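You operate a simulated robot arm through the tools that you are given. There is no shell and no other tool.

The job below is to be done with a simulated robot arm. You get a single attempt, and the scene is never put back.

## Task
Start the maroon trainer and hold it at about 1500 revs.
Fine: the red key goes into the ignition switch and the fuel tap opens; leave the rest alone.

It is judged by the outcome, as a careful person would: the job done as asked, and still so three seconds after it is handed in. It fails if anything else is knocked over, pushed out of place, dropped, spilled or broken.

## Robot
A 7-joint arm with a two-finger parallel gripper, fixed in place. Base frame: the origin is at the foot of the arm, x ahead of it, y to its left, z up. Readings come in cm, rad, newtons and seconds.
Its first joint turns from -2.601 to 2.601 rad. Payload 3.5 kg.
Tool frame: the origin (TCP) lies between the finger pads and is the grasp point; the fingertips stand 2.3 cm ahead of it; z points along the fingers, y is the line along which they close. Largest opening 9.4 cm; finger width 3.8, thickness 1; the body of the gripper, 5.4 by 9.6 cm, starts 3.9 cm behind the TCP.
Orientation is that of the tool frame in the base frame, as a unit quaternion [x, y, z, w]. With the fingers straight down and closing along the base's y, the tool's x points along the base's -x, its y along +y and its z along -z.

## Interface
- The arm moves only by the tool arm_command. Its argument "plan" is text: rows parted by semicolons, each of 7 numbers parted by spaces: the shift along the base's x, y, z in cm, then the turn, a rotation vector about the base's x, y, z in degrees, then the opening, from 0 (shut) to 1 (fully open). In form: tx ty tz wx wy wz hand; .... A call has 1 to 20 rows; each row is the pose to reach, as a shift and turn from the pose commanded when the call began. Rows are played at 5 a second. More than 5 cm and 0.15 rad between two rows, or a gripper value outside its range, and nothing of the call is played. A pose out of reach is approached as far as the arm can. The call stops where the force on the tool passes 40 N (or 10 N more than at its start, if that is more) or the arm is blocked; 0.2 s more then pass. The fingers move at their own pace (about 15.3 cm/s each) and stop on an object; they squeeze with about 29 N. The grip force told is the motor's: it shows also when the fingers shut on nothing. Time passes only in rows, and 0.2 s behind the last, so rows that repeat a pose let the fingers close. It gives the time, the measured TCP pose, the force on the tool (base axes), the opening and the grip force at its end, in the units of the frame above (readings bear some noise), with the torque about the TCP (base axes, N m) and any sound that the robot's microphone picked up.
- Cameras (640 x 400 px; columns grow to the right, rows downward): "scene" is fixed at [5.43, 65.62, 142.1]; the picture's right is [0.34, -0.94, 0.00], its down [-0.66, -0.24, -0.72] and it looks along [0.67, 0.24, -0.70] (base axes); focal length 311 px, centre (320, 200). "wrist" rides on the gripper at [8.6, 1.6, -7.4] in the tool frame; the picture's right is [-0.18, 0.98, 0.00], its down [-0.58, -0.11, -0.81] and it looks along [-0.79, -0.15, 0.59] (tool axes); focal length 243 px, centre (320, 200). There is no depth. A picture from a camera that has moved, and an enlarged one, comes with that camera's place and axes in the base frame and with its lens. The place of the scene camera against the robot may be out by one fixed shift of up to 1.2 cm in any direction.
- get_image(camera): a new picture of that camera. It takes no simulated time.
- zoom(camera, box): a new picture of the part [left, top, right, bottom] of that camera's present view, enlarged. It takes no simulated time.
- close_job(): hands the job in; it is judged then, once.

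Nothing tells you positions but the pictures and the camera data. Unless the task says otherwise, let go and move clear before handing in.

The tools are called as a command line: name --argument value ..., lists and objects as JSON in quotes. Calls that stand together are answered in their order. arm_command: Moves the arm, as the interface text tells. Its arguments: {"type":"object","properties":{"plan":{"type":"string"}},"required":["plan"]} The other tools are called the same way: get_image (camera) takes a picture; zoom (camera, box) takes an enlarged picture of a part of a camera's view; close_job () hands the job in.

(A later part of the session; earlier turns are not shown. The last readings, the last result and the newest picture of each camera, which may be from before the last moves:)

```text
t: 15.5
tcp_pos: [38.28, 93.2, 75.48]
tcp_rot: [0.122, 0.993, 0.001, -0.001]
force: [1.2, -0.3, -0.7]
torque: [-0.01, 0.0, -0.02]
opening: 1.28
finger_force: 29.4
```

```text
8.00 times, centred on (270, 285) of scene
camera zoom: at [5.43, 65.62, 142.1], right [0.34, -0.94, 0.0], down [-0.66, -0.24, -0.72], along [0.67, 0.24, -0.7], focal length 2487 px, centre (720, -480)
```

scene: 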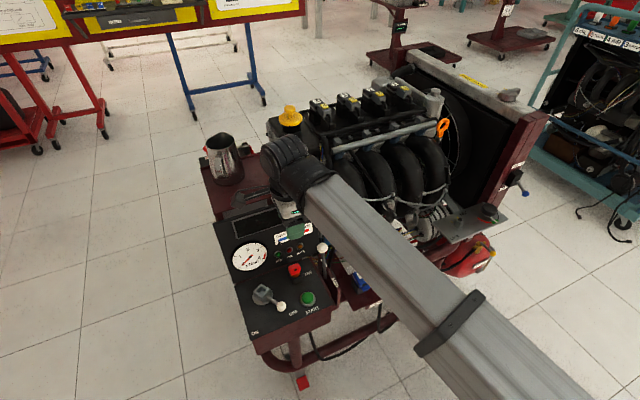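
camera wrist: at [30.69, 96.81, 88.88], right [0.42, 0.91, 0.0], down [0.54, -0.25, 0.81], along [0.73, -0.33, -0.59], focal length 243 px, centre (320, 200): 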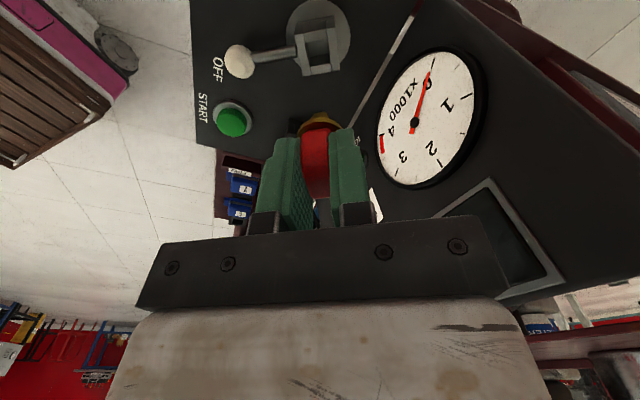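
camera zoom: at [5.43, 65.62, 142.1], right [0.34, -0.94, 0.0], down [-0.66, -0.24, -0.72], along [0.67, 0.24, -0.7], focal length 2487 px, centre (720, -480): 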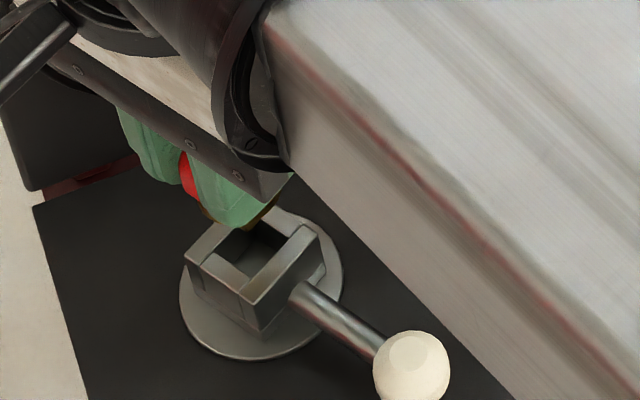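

The blade tip is tapered and sits just above the slot. I need a finer look to settle the fore-aft alignment before lowering.

zoom --camera "wrist" --box '[280, 70, 360, 140]'

zoom --camera "scene" --box '[256, 276, 288, 306]'

```text
5.71 times, centred on (320, 105) of wrist
camera zoom: at [30.26, 96.88, 82.93], right [0.42, 0.91, 0.0], down [0.54, -0.25, 0.81], along [0.73, -0.33, -0.59], focal length 1386 px, centre (320, 743)
```

zoom: 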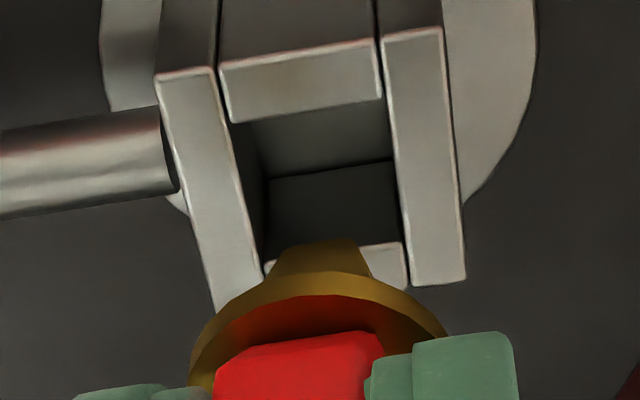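

```text
13.33 times, centred on (272, 291) of scene
camera zoom: at [5.43, 65.62, 142.1], right [0.34, -0.94, 0.0], down [-0.66, -0.24, -0.72], along [0.67, 0.24, -0.7], focal length 4145 px, centre (960, -1013)
```

zoom: 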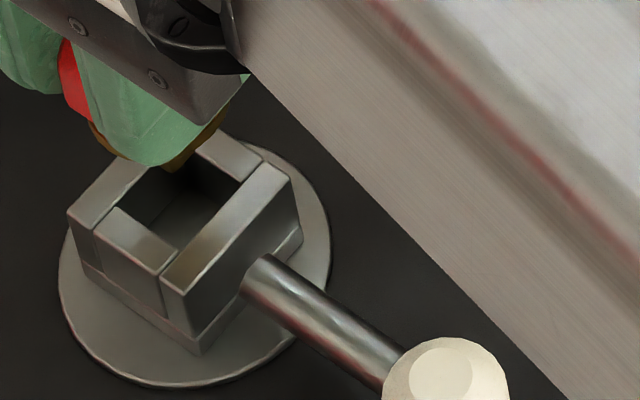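

The slot, about 1.75 cm, is well wider than the tapered blade at about 0.8–1.1 cm. With a 0.15 cm forward correction it should go in, so I'll lower slowly.

arm_command --plan "0.14 -0.06 0 0 0 0 0; 0.14 -0.06 -0.7 0 0 0 0; 0.14 -0.06 -1.3 0 0 0 0; 0.14 -0.06 -1.9 0 0 0 0; 0.14 -0.06 -2.4 0 0 0 0; 0.14 -0.06 -2.8 0 0 0 0; 0.14 -0.06 -3.1 0 0 0 0; 0.14 -0.06 -3.1 0 0 0 0"

zoom --camera "wrist" --box '[240, 60, 400, 160]'

zoom --camera "scene" --box '[240, 260, 300, 310]'

```text
t: 17.3
tcp_pos: [38.33, 93.11, 72.32]
tcp_rot: [0.122, 0.993, 0.001, 0.001]
force: [-4.0, 1.0, 1.4]
torque: [0.05, 0.17, 0.0]
opening: 1.32
finger_force: 29.4
```

```text
4.00 times, centred on (320, 110) of wrist
camera zoom: at [30.38, 96.79, 79.79], right [0.42, 0.91, 0.0], down [0.54, -0.25, 0.81], along [0.73, -0.33, -0.59], focal length 970 px, centre (320, 560)
```

zoom: 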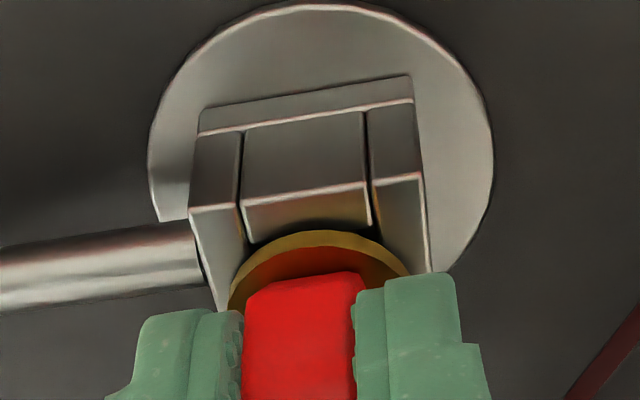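

```text
8.00 times, centred on (270, 285) of scene
camera zoom: at [5.43, 65.62, 142.1], right [0.34, -0.94, 0.0], down [-0.66, -0.24, -0.72], along [0.67, 0.24, -0.7], focal length 2487 px, centre (720, -480)
```

zoom: 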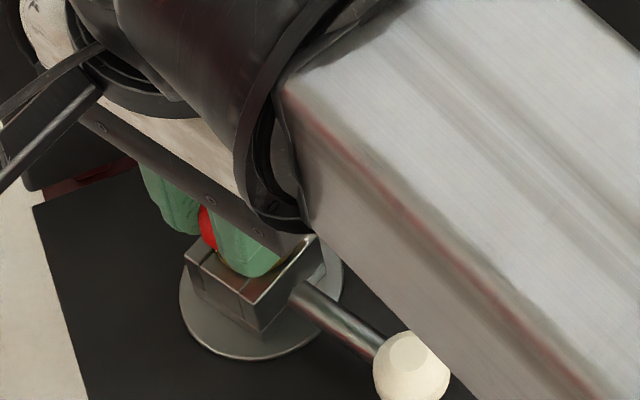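

A small lateral force of 4 N toward −x shows the blade touching the far wall. I'll ease back slightly and continue down.

arm_command --plan "-0.15 0.05 0 0 0 0 0; -0.15 0.05 0 0 0 0 0; -0.15 0.05 -0.2 0 0 0 0; -0.15 0.05 -0.4 0 0 0 0; -0.15 0.05 -0.4 0 0 0 0"

zoom --camera "wrist" --box '[240, 60, 400, 160]'

```text
t: 18.5
tcp_pos: [38.29, 93.11, 71.97]
tcp_rot: [0.122, 0.993, 0.002, 0.001]
force: [-0.5, -0.1, 25.6]
torque: [-0.03, -0.02, 0.05]
opening: 1.31
finger_force: 29.1
```

```text
4.00 times, centred on (320, 110) of wrist
camera zoom: at [30.31, 96.81, 79.54], right [0.42, 0.91, 0.0], down [0.54, -0.25, 0.81], along [0.73, -0.33, -0.59], focal length 970 px, centre (320, 560)
```

zoom: 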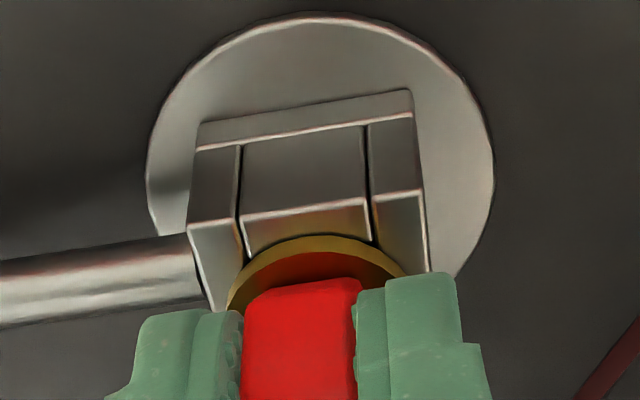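

The lateral force is gone and the vertical force is 25 N, so the collar is seated. I'll relieve the push, open modestly and rise straight up.

arm_command --plan "0 0 0.2 0 0 0 0; 0 0 0.25 0 0 0 0.25; 0 0 0.25 0 0 0 0.35; 0 0 0.25 0 0 0 0.35; 0 0 1.5 0 0 0 0.35; 0 0 3 0 0 0 0.35; 0 0 5.5 0 0 0 0.35; 0 0 9 0 0 0 0.35; 0 0 9 0 0 0 0.35"

zoom --camera "wrist" --box '[210, 0, 450, 180]'

zoom --camera "scene" --box '[230, 240, 320, 310]'

```text
t: 20.5
tcp_pos: [38.26, 92.96, 80.88]
tcp_rot: [0.122, 0.993, 0.001, 0.002]
force: [0.1, -0.2, 0.0]
torque: [-0.03, 0.04, -0.02]
opening: 3.3
finger_force: 0.1
```

```text
2.22 times, centred on (330, 90) of wrist
camera zoom: at [30.19, 96.69, 88.37], right [0.42, 0.91, 0.0], down [0.54, -0.25, 0.81], along [0.73, -0.33, -0.59], focal length 539 px, centre (298, 444)
```

zoom: 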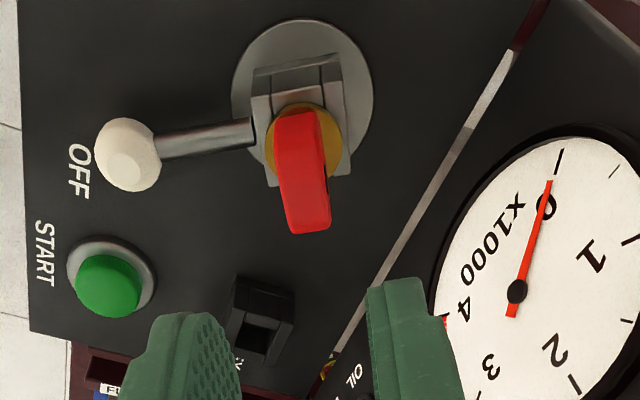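

```text
5.71 times, centred on (275, 275) of scene
camera zoom: at [5.43, 65.62, 142.1], right [0.34, -0.94, 0.0], down [-0.66, -0.24, -0.72], along [0.67, 0.24, -0.7], focal length 1776 px, centre (577, -229)
```

zoom: 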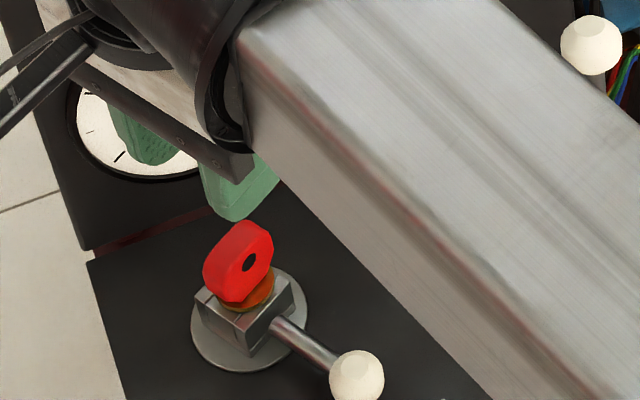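

The key is in the switch, upright and seated. Next I turn the switch lever from OFF to ON by pushing its white ball (about (36.7, 86.8, 67.5)) round with closed fingers, starting by placing them on the +x side of the ball.

arm_command --plan "0.5 -2.5 0 0 0 0 0.1; 1.2 -5 0 0 0 0 0; 1.9 -7.05 0 0 0 0 0; 1.9 -7.05 -4 0 0 0 0; 1.9 -7.05 -7 0 0 0 0; 1.9 -7.05 -9 0 0 0 0; 1.9 -7.05 -9 0 0 0 0"

get_image --camera "wrist"

zoom --camera "scene" --box '[220, 230, 340, 330]'

```text
t: 22.1
tcp_pos: [40.29, 85.95, 71.97]
tcp_rot: [0.122, 0.993, 0.001, 0.001]
force: [0.1, -0.9, 0.2]
torque: [-0.02, 0.0, 0.0]
opening: 0.02
finger_force: 28.4
```

```text
taken
camera wrist: at [32.3, 89.67, 79.4], right [0.42, 0.91, 0.0], down [0.54, -0.25, 0.81], along [0.73, -0.33, -0.59], focal length 243 px, centre (320, 200)
```

wrist: 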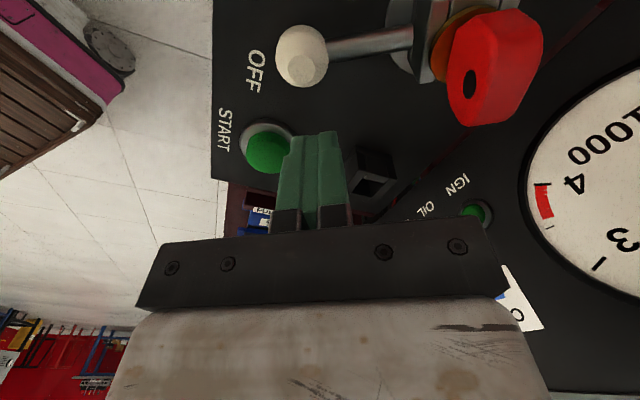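

```text
4.00 times, centred on (280, 280) of scene
camera zoom: at [5.43, 65.62, 142.1], right [0.34, -0.94, 0.0], down [-0.66, -0.24, -0.72], along [0.67, 0.24, -0.7], focal length 1244 px, centre (480, -120)
```

zoom: 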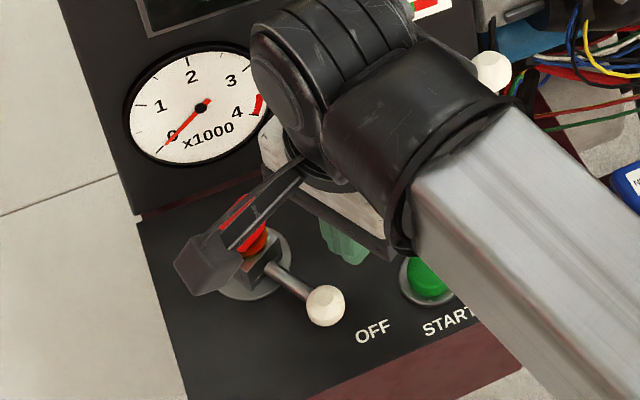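

The ball is confirmed at (36.6, 86.8). I'll lower the closed fingers beside it and push it round the arc part of the way, turning the tool with it.

arm_command --plan "0 0 -1.5 0 0 0 0; 0 0 -2.8 0 0 0 0; -0.5 0 -2.8 0 0 0 0; -1.55 -0.08 -2.8 0 0 -8 0; -2.57 -0.06 -2.8 0 0 -16 0; -3.57 0.11 -2.8 0 0 -24 0; -4.54 0.41 -2.8 0 0 -32 0; -5.46 0.84 -2.8 0 0 -40 0; -6.31 1.4 -2.8 0 0 -48 0; -6.31 1.4 -2.8 0 0 -48 0"

get_image --camera "wrist"

zoom --camera "scene" --box '[220, 230, 340, 330]'

```text
t: 24.3
tcp_pos: [33.92, 87.69, 69.15]
tcp_rot: [0.515, 0.857, 0.0, 0.002]
force: [0.8, 0.1, -0.3]
torque: [-0.01, -0.02, 0.01]
opening: 0.0
finger_force: 28.5
```

```text
taken
camera wrist: at [31.21, 96.03, 76.64], right [0.95, 0.3, 0.0], down [0.17, -0.56, 0.81], along [0.24, -0.77, -0.59], focal length 243 px, centre (320, 200)
```

wrist: 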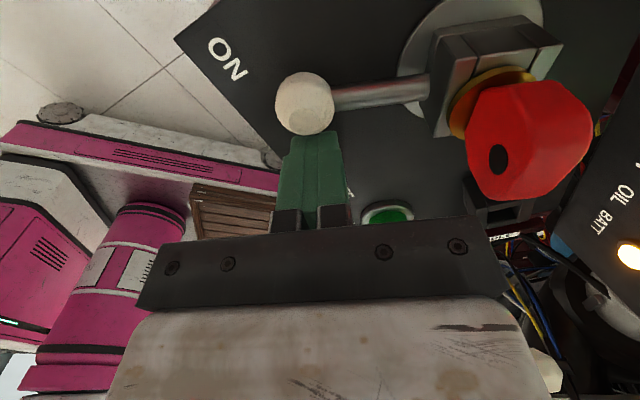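

```text
4.00 times, centred on (280, 280) of scene
camera zoom: at [5.43, 65.62, 142.1], right [0.34, -0.94, 0.0], down [-0.66, -0.24, -0.72], along [0.67, 0.24, -0.7], focal length 1244 px, centre (480, -120)
```

zoom: 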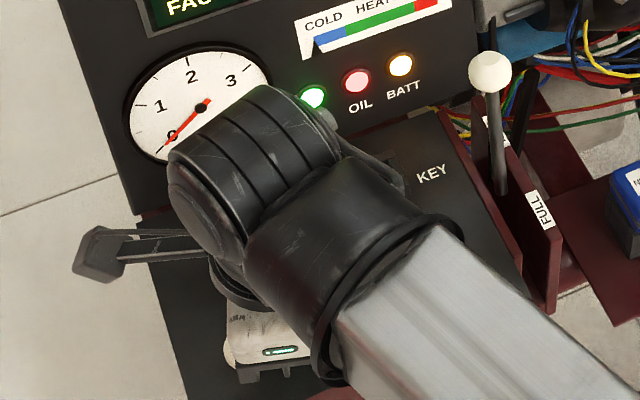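

The lamps and display came on during the push. I'll read the display and check the lever's position.

zoom --camera "scene" --box '[220, 190, 340, 260]'

zoom --camera "wrist" --box '[200, 0, 440, 150]'

```text
5.33 times, centred on (280, 225) of scene
camera zoom: at [5.43, 65.62, 142.1], right [0.34, -0.94, 0.0], down [-0.66, -0.24, -0.72], along [0.67, 0.24, -0.7], focal length 1658 px, centre (533, 67)
```

zoom: 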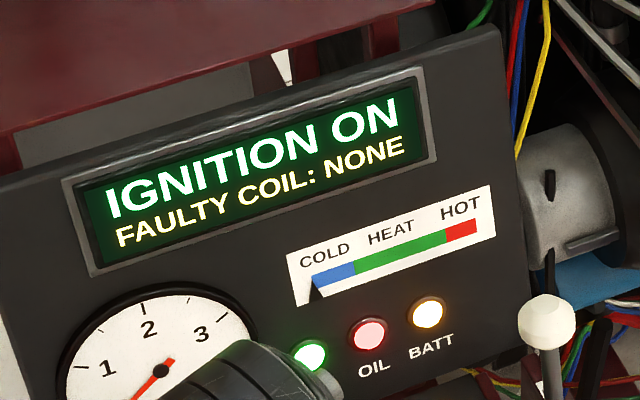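

```text
2.67 times, centred on (320, 75) of wrist
camera zoom: at [31.21, 96.03, 76.64], right [0.95, 0.3, 0.0], down [0.17, -0.56, 0.81], along [0.24, -0.77, -0.59], focal length 647 px, centre (320, 533)
```

zoom: 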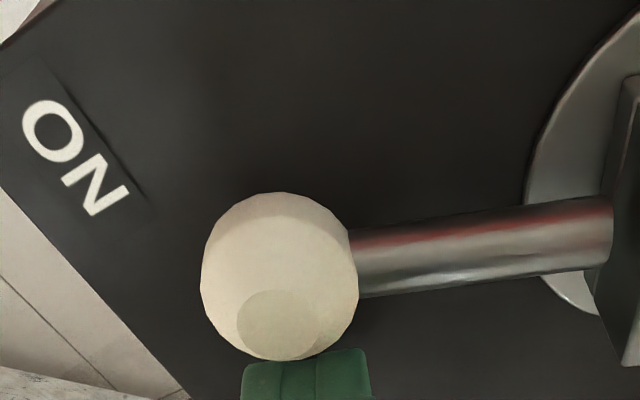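

The display reads IGNITION ON, FAULTY COIL: NONE. I'll push the lever the remaining part so it lies fully at ON.

arm_command --plan "-0.4 0.34 0 0 0 -4 0; -0.77 0.68 0 0 0 -8 0; -1.1 1.06 0 0 0 -12 0; -1.43 1.45 0 0 0 -16 0; -1.43 1.45 0 0 0 -16 0"

zoom --camera "wrist" --box '[160, 0, 560, 250]'

zoom --camera "scene" --box '[220, 190, 380, 310]'

```text
t: 25.5
tcp_pos: [32.6, 88.62, 69.29]
tcp_rot: [0.631, 0.776, -0.001, 0.003]
force: [18.6, -34.4, -2.6]
torque: [-0.73, -0.04, -0.22]
opening: 0.01
finger_force: 29.4
```

```text
1.60 times, centred on (360, 125) of wrist
camera zoom: at [32.39, 97.49, 76.63], right [1.0, 0.02, 0.01], down [0.01, -0.59, 0.81], along [0.02, -0.81, -0.59], focal length 388 px, centre (256, 320)
```

zoom: 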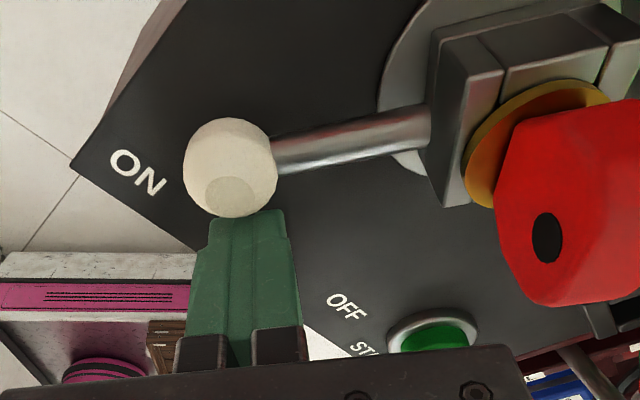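

```text
3.33 times, centred on (300, 250) of scene
camera zoom: at [5.43, 65.62, 142.1], right [0.34, -0.94, 0.0], down [-0.66, -0.24, -0.72], along [0.67, 0.24, -0.7], focal length 1036 px, centre (387, 33)
```

zoom: 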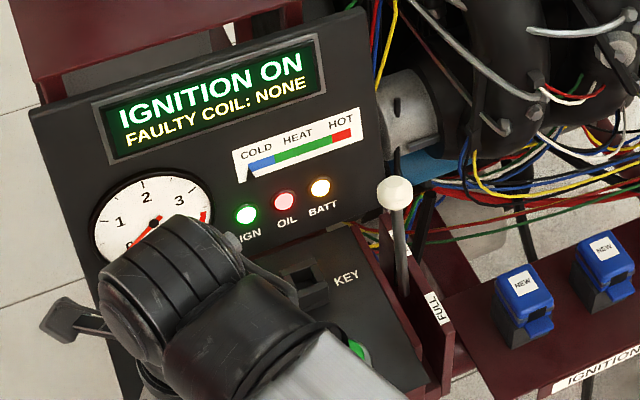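

The lever is against its ON stop and the display shows IGNITION ON. I'll back off the ball, lift clear, and swing over toward the fuel tap, staying high on the robot side of the trainer.

arm_command --plan "0.2 -0.8 0 0 0 0 0; 0.3 -1.6 0 0 0 0 0; 0.3 -1.6 4 0 0 0 0; 0.3 -1.6 8 0 0 0 0; 0.3 -3 12 0 0 5 0; 1 -6 16 0 0 10 0; 2 -10 19 0 0 15 0; 3 -14 22 0 0 20 0; 4 -18 25 0 0 20 0; 5 -22 28 0 0 20 0; 7 -26 29 0 0 20 0; 7 -26 29 0 0 20 0"

zoom --camera "scene" --box '[210, 190, 370, 320]'

```text
refused: row 6 steps farther than a row can; nothing moved
```

```text
3.08 times, centred on (290, 255) of scene
camera zoom: at [5.43, 65.62, 142.1], right [0.34, -0.94, 0.0], down [-0.66, -0.24, -0.72], along [0.67, 0.24, -0.7], focal length 957 px, centre (412, 31)
```

zoom: 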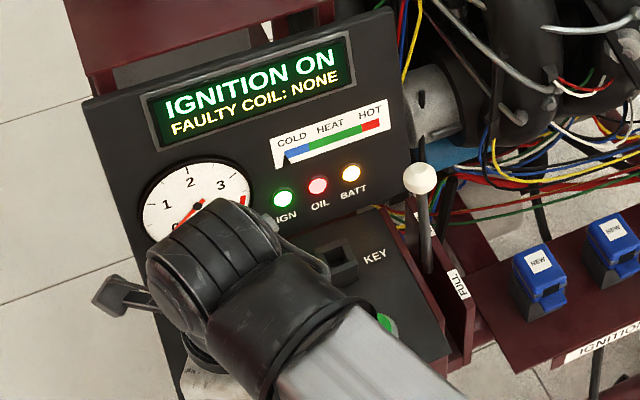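

The row step limit refused that, and nothing moved. I'll repeat the retreat with smaller steps.

arm_command --plan "0.2 -0.8 0 0 0 0 0; 0.3 -1.6 0 0 0 0 0; 0.3 -1.6 4 0 0 0 0; 0.3 -1.6 8 0 0 0 0; 0.3 -3 12 0 0 5 0; 1 -5.5 16 0 0 10 0; 1.5 -8.5 19.5 0 0 15 0; 2 -11.5 23 0 0 20 0; 3 -15 26 0 0 20 0; 4 -19 28.5 0 0 20 0; 6 -23 29 0 0 20 0; 6 -23 29 0 0 20 0"

zoom --camera "scene" --box '[210, 190, 370, 320]'

get_image --camera "wrist"

```text
t: 28.1
tcp_pos: [38.3, 65.79, 98.27]
tcp_rot: [0.485, 0.874, 0.0, 0.001]
force: [-0.2, -0.4, 0.1]
torque: [0.0, 0.0, 0.0]
opening: 0.0
finger_force: 28.5
```

```text
3.08 times, centred on (290, 255) of scene
camera zoom: at [5.43, 65.62, 142.1], right [0.34, -0.94, 0.0], down [-0.66, -0.24, -0.72], along [0.67, 0.24, -0.7], focal length 957 px, centre (412, 31)
```

zoom: 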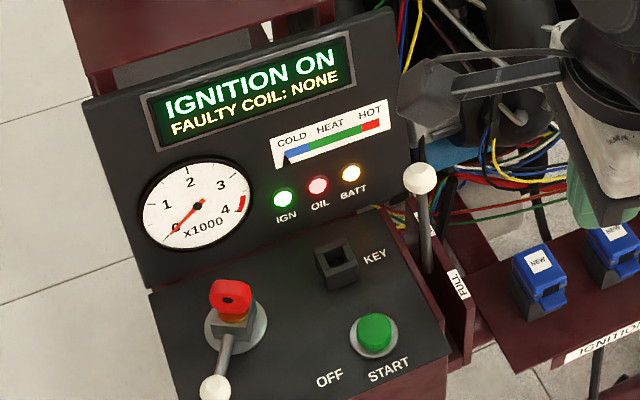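

```text
taken
camera wrist: at [35.16, 74.02, 105.57], right [0.93, 0.36, 0.0], down [0.21, -0.55, 0.81], along [0.3, -0.75, -0.59], focal length 243 px, centre (320, 200)
```

wrist: 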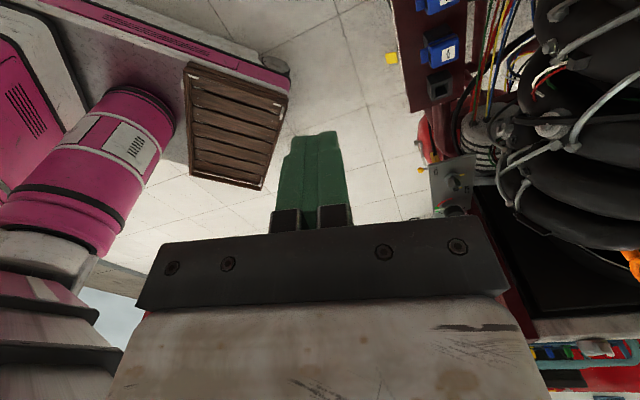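

The lever rests at ON by itself, the key is in, and the console is untouched otherwise. I'll swing over to the tap side at the same height and turn the camera to face it.

arm_command --plan "2.8 -3.15 0 0 0 3.6 0; 5.6 -6.3 0 0 0 7.2 0; 8.4 -9.45 0 0 0 10.8 0; 11.2 -12.6 0 0 0 14.4 0; 14 -15.75 0 0 0 18 0; 16.8 -18.9 0 0 0 21.6 0; 19.6 -22 0 0 0 25.2 0; 22.4 -25.2 0 0 0 28.8 0; 25.2 -28.3 0 0 0 32.4 0; 28 -31.5 0 0 0 36 0; 30.8 -34.6 -2 0 0 39.6 0; 33.7 -37.8 -4 0 0 43 0; 33.7 -37.8 -8 0 0 43 0; 33.7 -37.8 -12 0 0 43 0; 33.7 -37.8 -16 0 0 43 0; 33.7 -37.8 -16 0 0 43 0"

get_image --camera "wrist"

get_image --camera "scene"

```text
t: 31.5
tcp_pos: [72.14, 28.46, 82.58]
tcp_rot: [0.131, 0.991, 0.002, 0.002]
force: [0.1, 0.6, -0.1]
torque: [-0.01, -0.02, 0.0]
opening: 0.0
finger_force: 28.8
```

```text
taken
camera wrist: at [64.2, 32.21, 89.93], right [0.43, 0.9, 0.0], down [0.53, -0.26, 0.81], along [0.73, -0.35, -0.59], focal length 243 px, centre (320, 200)
```

wrist: 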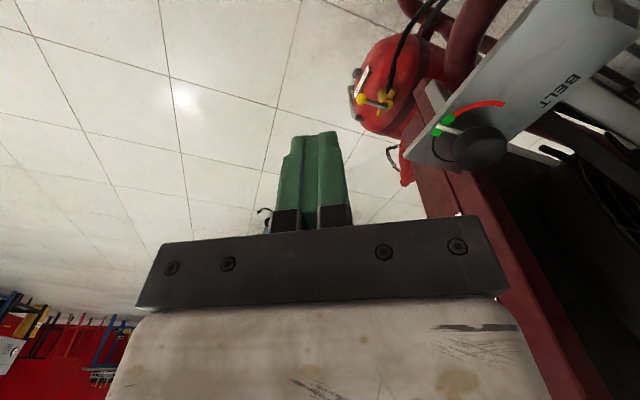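

```text
taken
```

scene: 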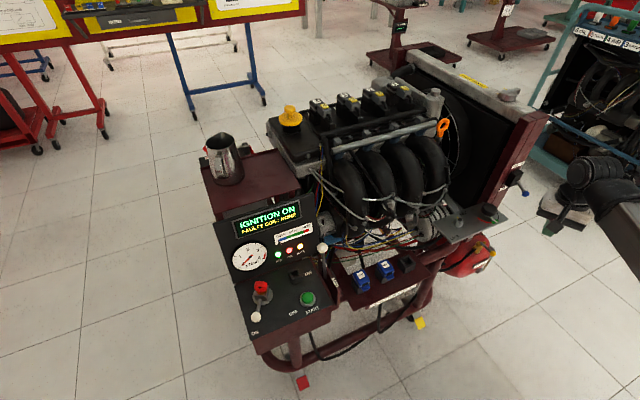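

zoom --camera "wrist" --box '[330, 60, 450, 140]'

zoom --camera "scene" --box '[450, 225, 514, 275]'

zoom --camera "scene" --box '[470, 130, 560, 230]'

```text
5.00 times, centred on (390, 100) of wrist
camera zoom: at [64.2, 32.21, 89.93], right [0.43, 0.9, 0.0], down [0.53, -0.26, 0.81], along [0.73, -0.35, -0.59], focal length 1213 px, centre (-30, 700)
```

zoom: 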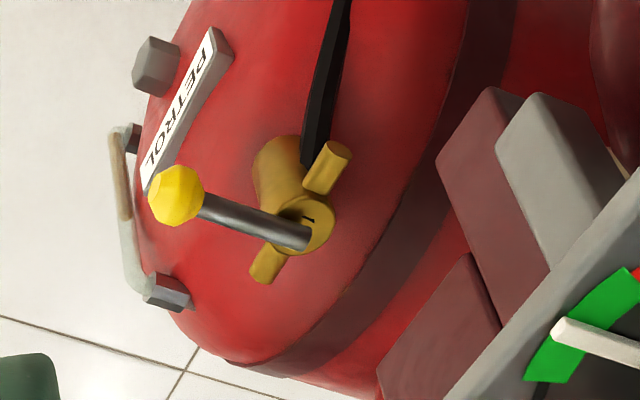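

```text
8.00 times, centred on (482, 250) of scene
camera zoom: at [5.43, 65.62, 142.1], right [0.34, -0.94, 0.0], down [-0.66, -0.24, -0.72], along [0.67, 0.24, -0.7], focal length 2487 px, centre (-976, -200)
```

zoom: 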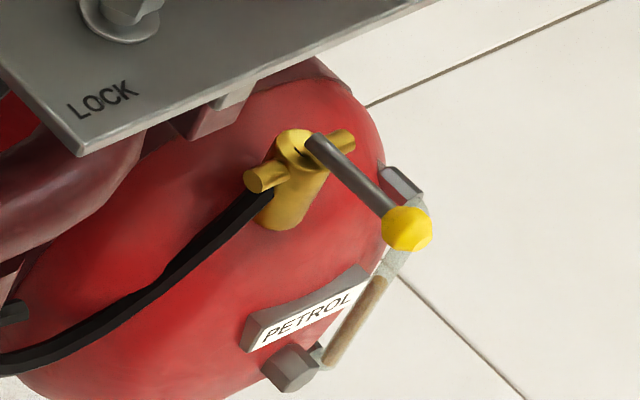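

```text
4.00 times, centred on (515, 180) of scene
camera zoom: at [5.43, 65.62, 142.1], right [0.34, -0.94, 0.0], down [-0.66, -0.24, -0.72], along [0.67, 0.24, -0.7], focal length 1244 px, centre (-460, 280)
```

zoom: 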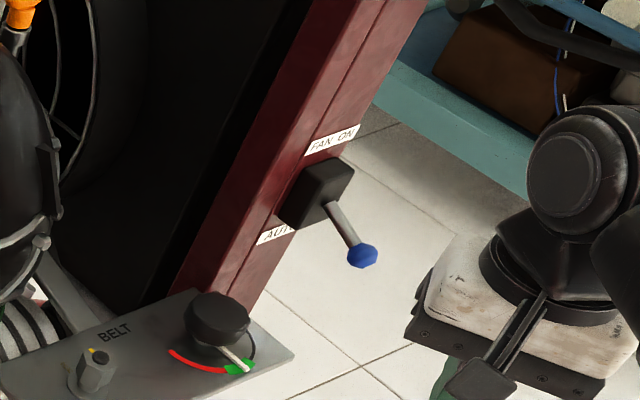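

The tap axis is at about (94.3, 32.2) with its lever at angle ≈225°, square across the pipe (pipe along 133°/313°), so it's closed. I'll zoom in closely for stops or marks that show which way it opens.

zoom --camera "wrist" --box '[355, 80, 411, 120]'

zoom --camera "scene" --box '[468, 234, 500, 258]'

zoom --camera "wrist" --box '[340, 0, 640, 220]'

```text
10.00 times, centred on (383, 100) of wrist
camera zoom: at [64.2, 32.21, 89.93], right [0.43, 0.9, 0.0], down [0.53, -0.26, 0.81], along [0.73, -0.35, -0.59], focal length 2426 px, centre (-310, 1200)
```

zoom: 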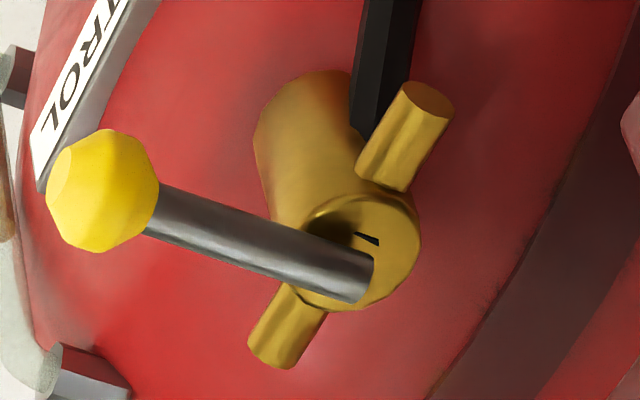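

```text
16.00 times, centred on (484, 246) of scene
camera zoom: at [5.43, 65.62, 142.1], right [0.34, -0.94, 0.0], down [-0.66, -0.24, -0.72], along [0.67, 0.24, -0.7], focal length 4974 px, centre (-2304, -536)
```

zoom: 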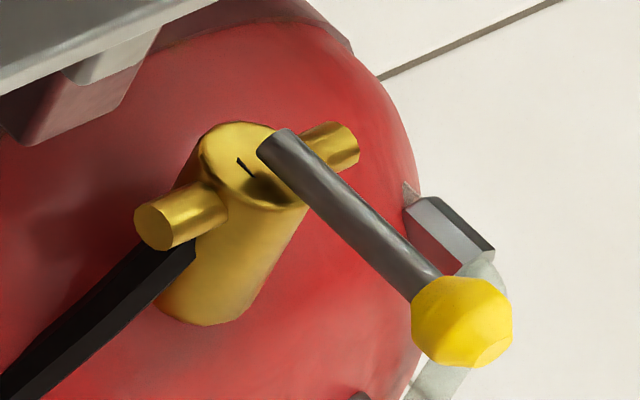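

```text
1.82 times, centred on (490, 110) of wrist
camera zoom: at [64.2, 32.21, 89.93], right [0.43, 0.9, 0.0], down [0.53, -0.26, 0.81], along [0.73, -0.35, -0.59], focal length 441 px, centre (11, 364)
```

zoom: 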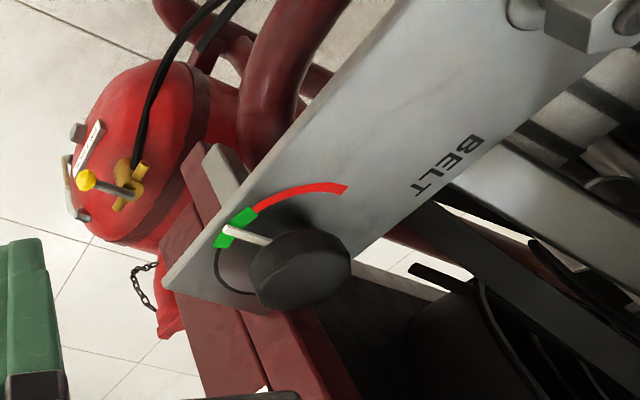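

A post with a blue-handled FAN lever seems to stand above the tap, roughly z≈76, and that must not be touched. I'll raise the arm to look down on that area before planning an approach.

arm_command --plan "0 0 5 0 0 0 0; 0 0 10 0 0 0 0; 0 0 15 0 0 0 0; 0 0 20 0 0 0 0; 0 0 25 0 0 0 0; 0 0 25 0 0 0 0"

get_image --camera "wrist"

zoom --camera "wrist" --box '[300, 20, 540, 220]'

zoom --camera "scene" --box '[440, 100, 600, 280]'

```text
t: 32.9
tcp_pos: [72.17, 28.14, 107.27]
tcp_rot: [0.131, 0.991, 0.002, 0.002]
force: [-0.5, 0.1, 0.5]
torque: [0.02, 0.0, 0.03]
opening: 0.0
finger_force: 28.6
```

```text
taken
camera wrist: at [64.23, 32.05, 114.66], right [0.43, 0.9, 0.0], down [0.53, -0.26, 0.81], along [0.73, -0.35, -0.59], focal length 243 px, centre (320, 200)
```

wrist: 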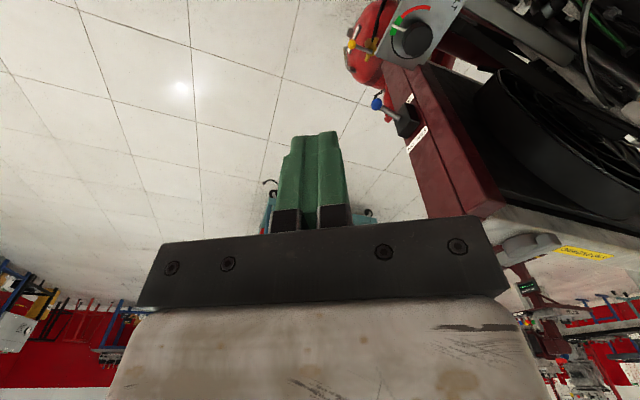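

```text
2.00 times, centred on (420, 120) of wrist
camera zoom: at [64.23, 32.05, 114.66], right [0.43, 0.9, 0.0], down [0.53, -0.26, 0.81], along [0.73, -0.35, -0.59], focal length 485 px, centre (120, 360)
```

zoom: 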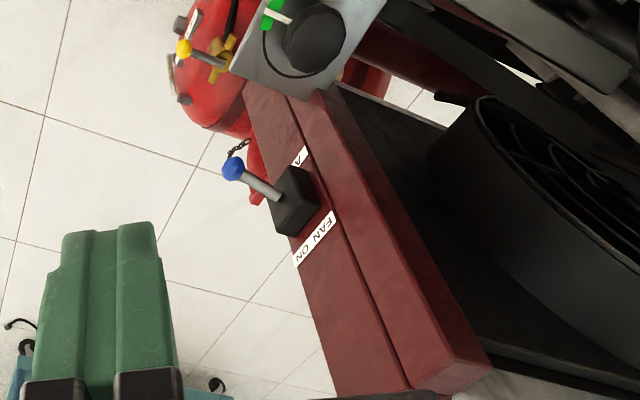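

```text
2.22 times, centred on (520, 190) of scene
camera zoom: at [5.43, 65.62, 142.1], right [0.34, -0.94, 0.0], down [-0.66, -0.24, -0.72], along [0.67, 0.24, -0.7], focal length 691 px, centre (-124, 222)
```

zoom: 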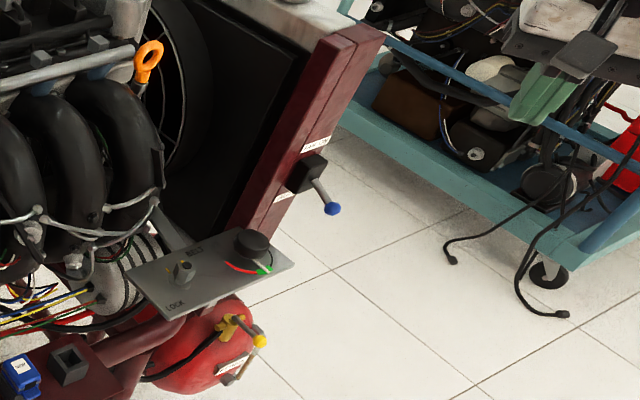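

The FAN lever ball is at about (88.5, 30.5, 79), almost directly above the tap ball at (91, 28, 47), with a post and plate nearby. I'll come in with the tool tilted outward from the robot side, below and clear of them, with the camera on the outer/upper side. First I'll spin the tool up here.

arm_command --plan "0 0 0 0 0 -8.2 0; 0 0 0 0 0 -16.4 0; 0 0 0 0 0 -24.6 0; 0 0 0 0 0 -32.8 0; 0 0 0 0 0 -41 0; 0 0 0 0 0 -49.2 0; 0 0 0 0 0 -57.4 0; 0 0 0 0 0 -65.6 0; 0 0 0 0 0 -73.8 0; 0 0 0 0 0 -82 0; 0 0 0 0 0 -90.2 0; 0 0 0 0 0 -98.4 0; 0 0 0 0 0 -106.6 0; 0 0 0 0 0 -114.8 0; 0 0 0 0 0 -123 0; 0 0 0 0 0 -131.2 0; 0 0 0 0 0 -139.4 0; 0 0 0 0 0 -147.6 0; 0 0 0 0 0 -155 0; 0 0 0 0 0 -155 0"

get_image --camera "wrist"

get_image --camera "scene"

```text
t: 37.1
tcp_pos: [72.46, 27.12, 107.24]
tcp_rot: [0.973, 0.229, 0.0, 0.002]
force: [0.4, -0.6, -0.8]
torque: [-0.02, -0.01, 0.02]
opening: 0.0
finger_force: 29.0
out of reach, approached as far as the arm can: row 17, 18, 19, 20
```

```text
taken
camera wrist: at [80.97, 29.59, 114.65], right [0.27, -0.96, 0.01], down [-0.57, -0.16, 0.81], along [-0.78, -0.22, -0.59], focal length 243 px, centre (320, 200)
```

wrist: 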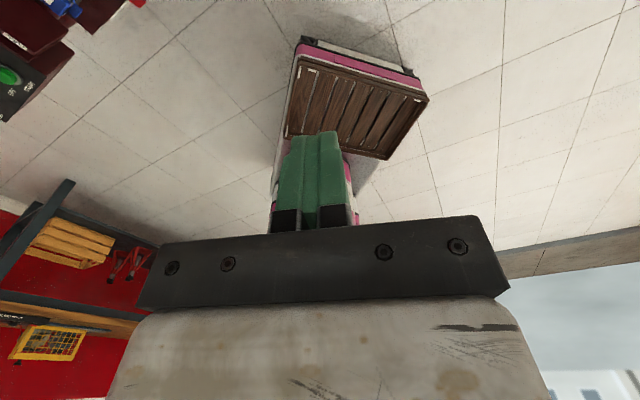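

```text
taken
```

scene: 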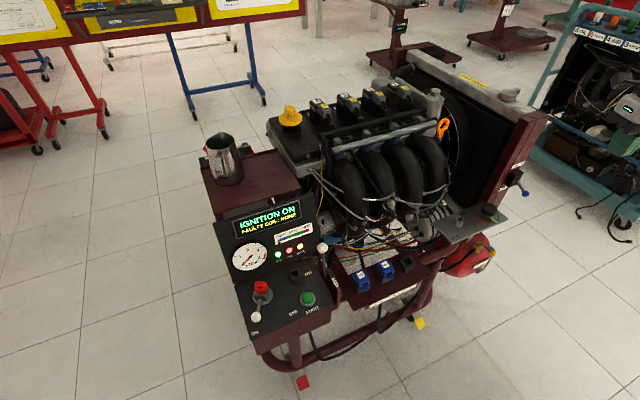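

The spin is limited at tool-x ≈ 26°, which is close enough. I'll step back off the joint limit by a few degrees and check which pose the commands now refer to.

arm_command --plan "0 0 0 0 0 4 0; 0 0 0 0 0 4 0"

```text
t: 37.7
tcp_pos: [72.56, 27.09, 107.41]
tcp_rot: [0.965, 0.264, 0.0, 0.003]
force: [-0.1, -0.5, 0.8]
torque: [0.02, 0.03, 0.0]
opening: 0.0
finger_force: 28.9
```

Good, commands follow the achieved pose. Now I'll tilt the fingers outward by 32° and descend well inboard of the trainer to tap height, then look.

arm_command --plan "0 -1.8 -2 4.07 -6.89 0 0; 0 -3.6 -4 8.15 -13.78 0 0; 0 -5.4 -6 12.2 -20.7 0 0; 0 -7 -9 16.3 -27.5 0 0; 0 -7 -13.5 16.3 -27.5 0 0; 0 -7 -18 16.3 -27.5 0 0; 0 -7 -22.5 16.3 -27.5 0 0; 0 -7 -27 16.3 -27.5 0 0; 0 -7 -31.5 16.3 -27.5 0 0; 0 -7 -36 16.3 -27.5 0 0; 0 -7 -40.5 16.3 -27.5 0 0; 0 -7 -45 16.3 -27.5 0 0; 0 -7 -49.5 16.3 -27.5 0 0; 0 -7 -54 16.3 -27.5 0 0; 0 -7 -56 16.3 -27.5 0.14; 0 -7 -56 16.3 -27.5 0.14"

get_image --camera "wrist"

get_image --camera "scene"

```text
refused: a row must be a list of 7 entries
```

```text
taken
camera wrist: at [80.76, 30.16, 114.7], right [0.34, -0.94, 0.01], down [-0.56, -0.2, 0.81], along [-0.76, -0.28, -0.59], focal length 243 px, centre (320, 200)
```

wrist: 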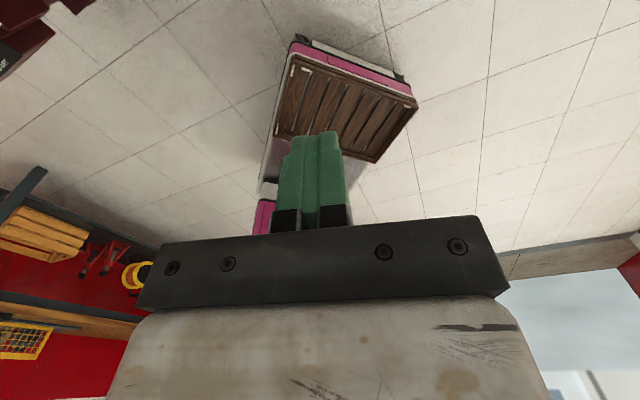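

```text
taken
```

scene: 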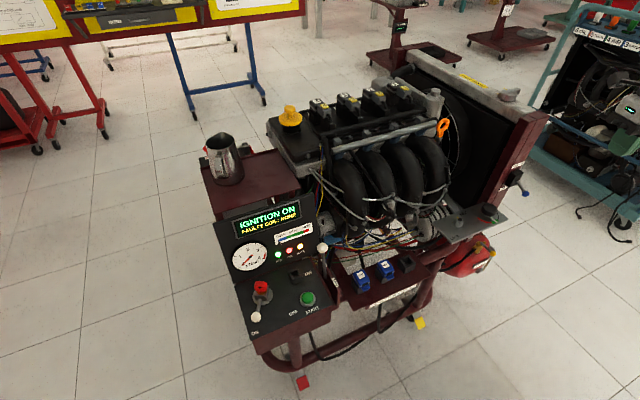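

Two rows lacked an entry. I'll resend with them fixed.

arm_command --plan "0 -1.8 -2 4.07 -6.89 0 0; 0 -3.6 -4 8.15 -13.78 0 0; 0 -5.4 -6 12.2 -20.7 0 0; 0 -7 -9 16.3 -27.5 0 0; 0 -7 -13.5 16.3 -27.5 0 0; 0 -7 -18 16.3 -27.5 0 0; 0 -7 -22.5 16.3 -27.5 0 0; 0 -7 -27 16.3 -27.5 0 0; 0 -7 -31.5 16.3 -27.5 0 0; 0 -7 -36 16.3 -27.5 0 0; 0 -7 -40.5 16.3 -27.5 0 0; 0 -7 -45 16.3 -27.5 0 0; 0 -7 -49.5 16.3 -27.5 0 0; 0 -7 -54 16.3 -27.5 0 0; 0 -7 -56 16.3 -27.5 0 0.14; 0 -7 -56 16.3 -27.5 0 0.14"

get_image --camera "wrist"

get_image --camera "scene"

```text
t: 41.1
tcp_pos: [72.68, 20.07, 51.44]
tcp_rot: [0.928, 0.252, 0.267, -0.07]
force: [-0.7, 0.6, -0.4]
torque: [-0.03, 0.01, 0.0]
opening: 1.32
finger_force: 0.0
```

```text
taken
camera wrist: at [76.4, 20.45, 62.11], right [0.36, -0.93, -0.09], down [-0.85, -0.37, 0.38], along [-0.38, -0.06, -0.92], focal length 243 px, centre (320, 200)
```

wrist: 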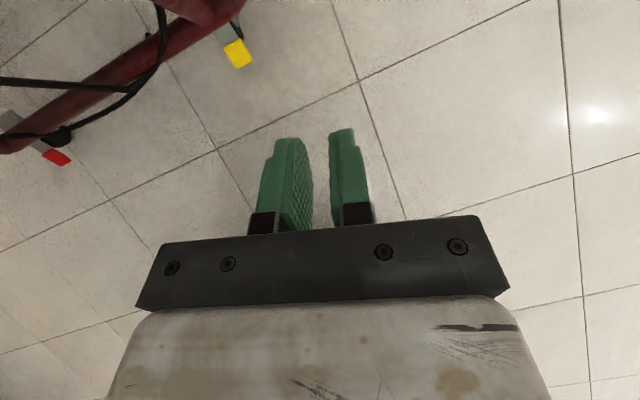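

```text
taken
```

scene: 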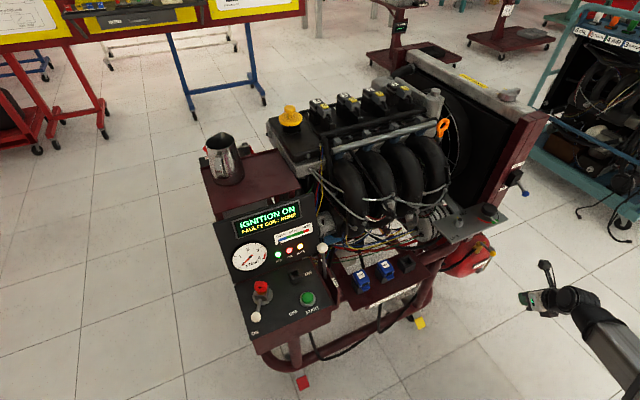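

The tool is tilted and clear, as planned. I'll move out to a spot about 3 cm short of the tap ball and check with the wrist camera, which now looks down from above.

arm_command --plan "3 1 -1.5 0 0 0 0.14; 6 2 -3 0 0 0 0.14; 9 3.2 -4 0 0 0 0.14; 11 4 -4.3 0 0 0 0.14; 12.3 4.6 -4.3 0 0 0 0.14; 12.3 4.6 -4.3 0 0 0 0.14"

get_image --camera "wrist"

zoom --camera "scene" --box '[430, 200, 590, 320]'

```text
t: 42.5
tcp_pos: [84.77, 24.62, 47.11]
tcp_rot: [0.928, 0.253, 0.264, -0.071]
force: [0.0, -0.3, 0.2]
torque: [0.01, -0.01, 0.0]
opening: 1.3
finger_force: 0.0
```

```text
taken
camera wrist: at [88.55, 25.02, 57.85], right [0.36, -0.93, -0.09], down [-0.85, -0.37, 0.38], along [-0.39, -0.06, -0.92], focal length 243 px, centre (320, 200)
```

wrist: 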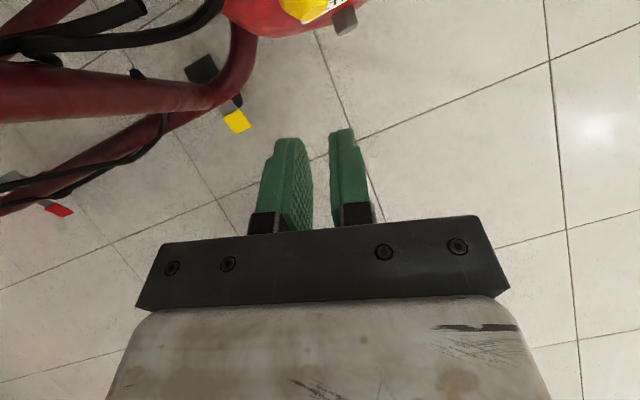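

```text
3.33 times, centred on (510, 260) of scene
camera zoom: at [5.43, 65.62, 142.1], right [0.34, -0.94, 0.0], down [-0.66, -0.24, -0.72], along [0.67, 0.24, -0.7], focal length 1036 px, centre (-313, 0)
```

zoom: 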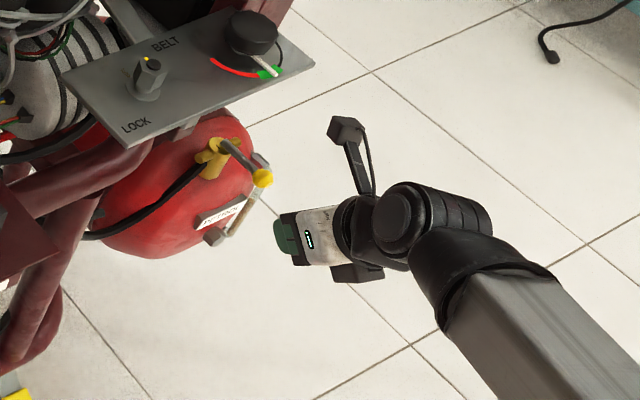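

The ball sits where expected, just ahead of the fingers in the wrist view. I'll move in to about half a centimetre from contact and look again.

arm_command --plan "1 0.55 0 0 0 0 0.14; 2 1.1 0 0 0 0 0.14; 2.8 1.5 0 0 0 0 0.14; 2.8 1.5 0 0 0 0 0.14"

get_image --camera "wrist"

zoom --camera "scene" --box '[460, 225, 540, 285]'

```text
t: 43.5
tcp_pos: [87.53, 26.06, 47.12]
tcp_rot: [0.928, 0.252, 0.265, -0.069]
force: [0.9, 0.6, 0.2]
torque: [0.01, 0.01, 0.05]
opening: 1.32
finger_force: 0.0
```

```text
taken
camera wrist: at [91.26, 26.47, 57.91], right [0.36, -0.93, -0.09], down [-0.85, -0.37, 0.38], along [-0.39, -0.06, -0.92], focal length 243 px, centre (320, 200)
```

wrist: 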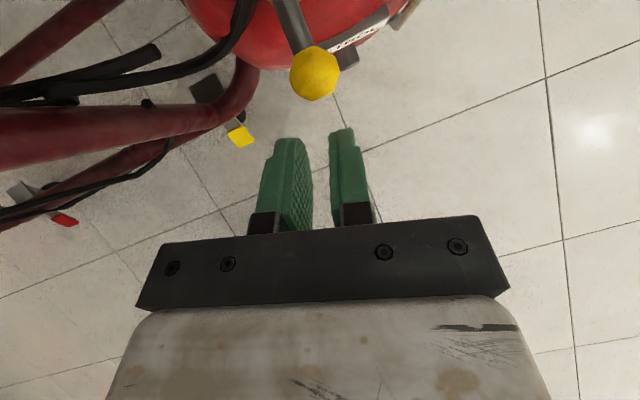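

```text
6.67 times, centred on (500, 255) of scene
camera zoom: at [5.43, 65.62, 142.1], right [0.34, -0.94, 0.0], down [-0.66, -0.24, -0.72], along [0.67, 0.24, -0.7], focal length 2073 px, centre (-880, -167)
```

zoom: 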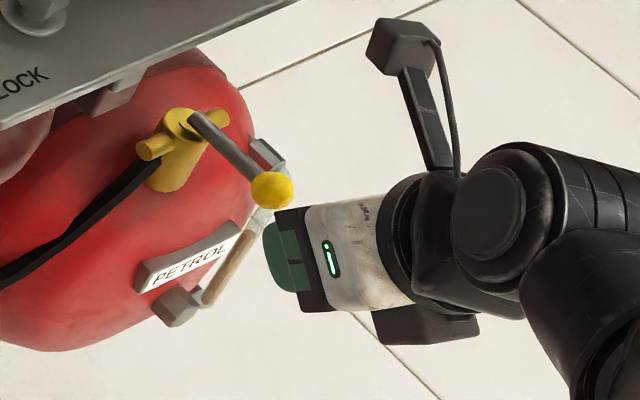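

The ball at close range comes out at (91.6, 28.05, 46.4), just beyond the finger gap. I'll lower slightly, nestle the finger edges against it and try a gentle push anticlockwise (outward, away from the post), watching the force.

arm_command --plan "0.6 0.1 -0.4 0 0 0 0.14; 1.1 0.2 -0.7 0 0 0 0.14; 1.4 0.34 -0.6 0 0 0 0.14; 1.75 0.04 -0.6 0 0 0 0.14; 2.1 -0.25 -0.6 0 0 0 0.14; 2.5 -0.5 -0.6 0 0 0 0.14; 2.5 -0.5 -0.6 0 0 0 0.14"

get_image --camera "wrist"

zoom --camera "scene" --box '[460, 225, 540, 285]'

```text
t: 45.1
tcp_pos: [90.12, 25.68, 46.27]
tcp_rot: [0.928, 0.253, 0.264, -0.071]
force: [-3.8, -2.1, -2.9]
torque: [-0.05, 0.12, 0.05]
opening: 1.5
finger_force: 2.2
```

```text
taken
camera wrist: at [93.79, 26.03, 57.2], right [0.36, -0.93, -0.09], down [-0.85, -0.37, 0.38], along [-0.39, -0.06, -0.92], focal length 243 px, centre (320, 200)
```

wrist: 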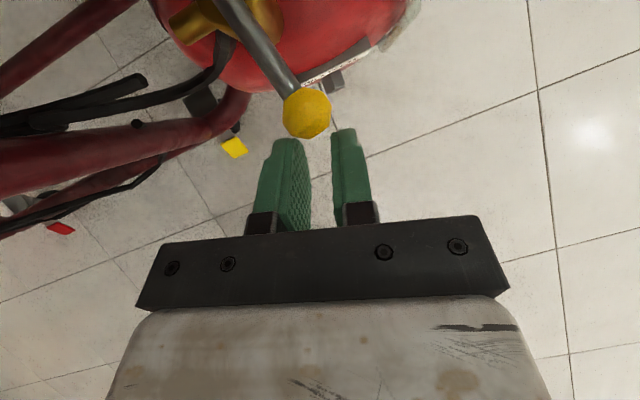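

```text
6.67 times, centred on (500, 255) of scene
camera zoom: at [5.43, 65.62, 142.1], right [0.34, -0.94, 0.0], down [-0.66, -0.24, -0.72], along [0.67, 0.24, -0.7], focal length 2073 px, centre (-880, -167)
```

zoom: 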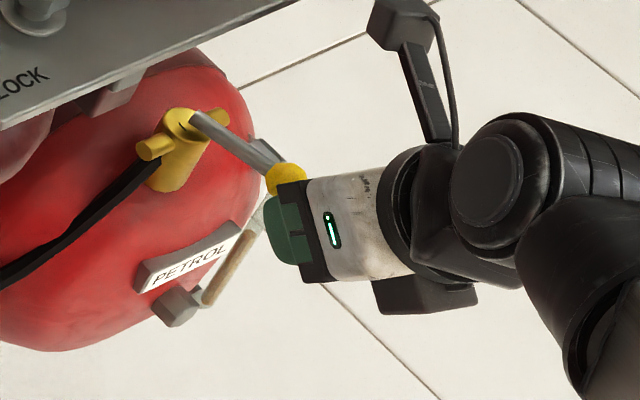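

The tap lever turns freely anticlockwise (about 15° so far at around 5 N), with the ball nestled in the finger gap. I'll continue along the arc and check halfway.

arm_command --plan "0.42 -0.22 0 0 0 0 0.14; 0.84 -0.4 0 0 0 0 0.14; 1.29 -0.54 0 0 0 0 0.14; 1.74 -0.64 0 0 0 0 0.14; 2.2 -0.7 0 0 0 0 0.14; 2.67 -0.72 0 0 0 0 0.14; 3.13 -0.7 0 0 0 0 0.14; 3.6 -0.64 0 0 0 0 0.14; 3.6 -0.64 0 0 0 0 0.14"

get_image --camera "wrist"

zoom --camera "scene" --box '[460, 160, 580, 280]'

```text
t: 47.1
tcp_pos: [93.78, 25.07, 46.32]
tcp_rot: [0.928, 0.253, 0.265, -0.07]
force: [-0.9, -0.2, -0.3]
torque: [0.0, -0.01, 0.03]
opening: 1.32
finger_force: 0.1
```

```text
taken
camera wrist: at [97.56, 25.45, 57.27], right [0.36, -0.93, -0.09], down [-0.85, -0.37, 0.38], along [-0.38, -0.06, -0.92], focal length 243 px, centre (320, 200)
```

wrist: 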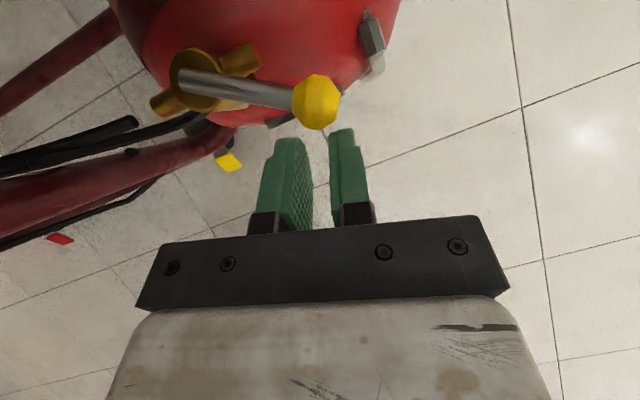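

```text
3.33 times, centred on (520, 220) of scene
camera zoom: at [5.43, 65.62, 142.1], right [0.34, -0.94, 0.0], down [-0.66, -0.24, -0.72], along [0.67, 0.24, -0.7], focal length 1036 px, centre (-347, 133)
```

zoom: 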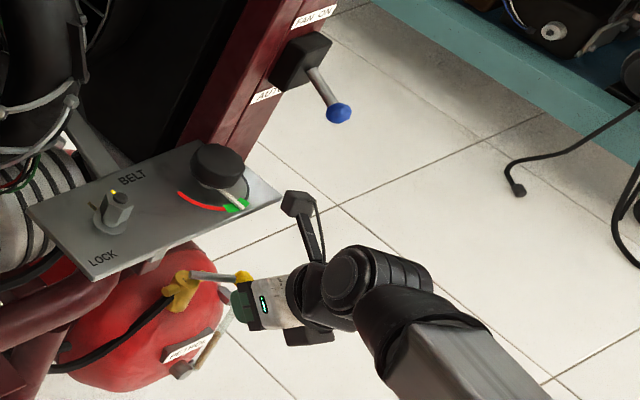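

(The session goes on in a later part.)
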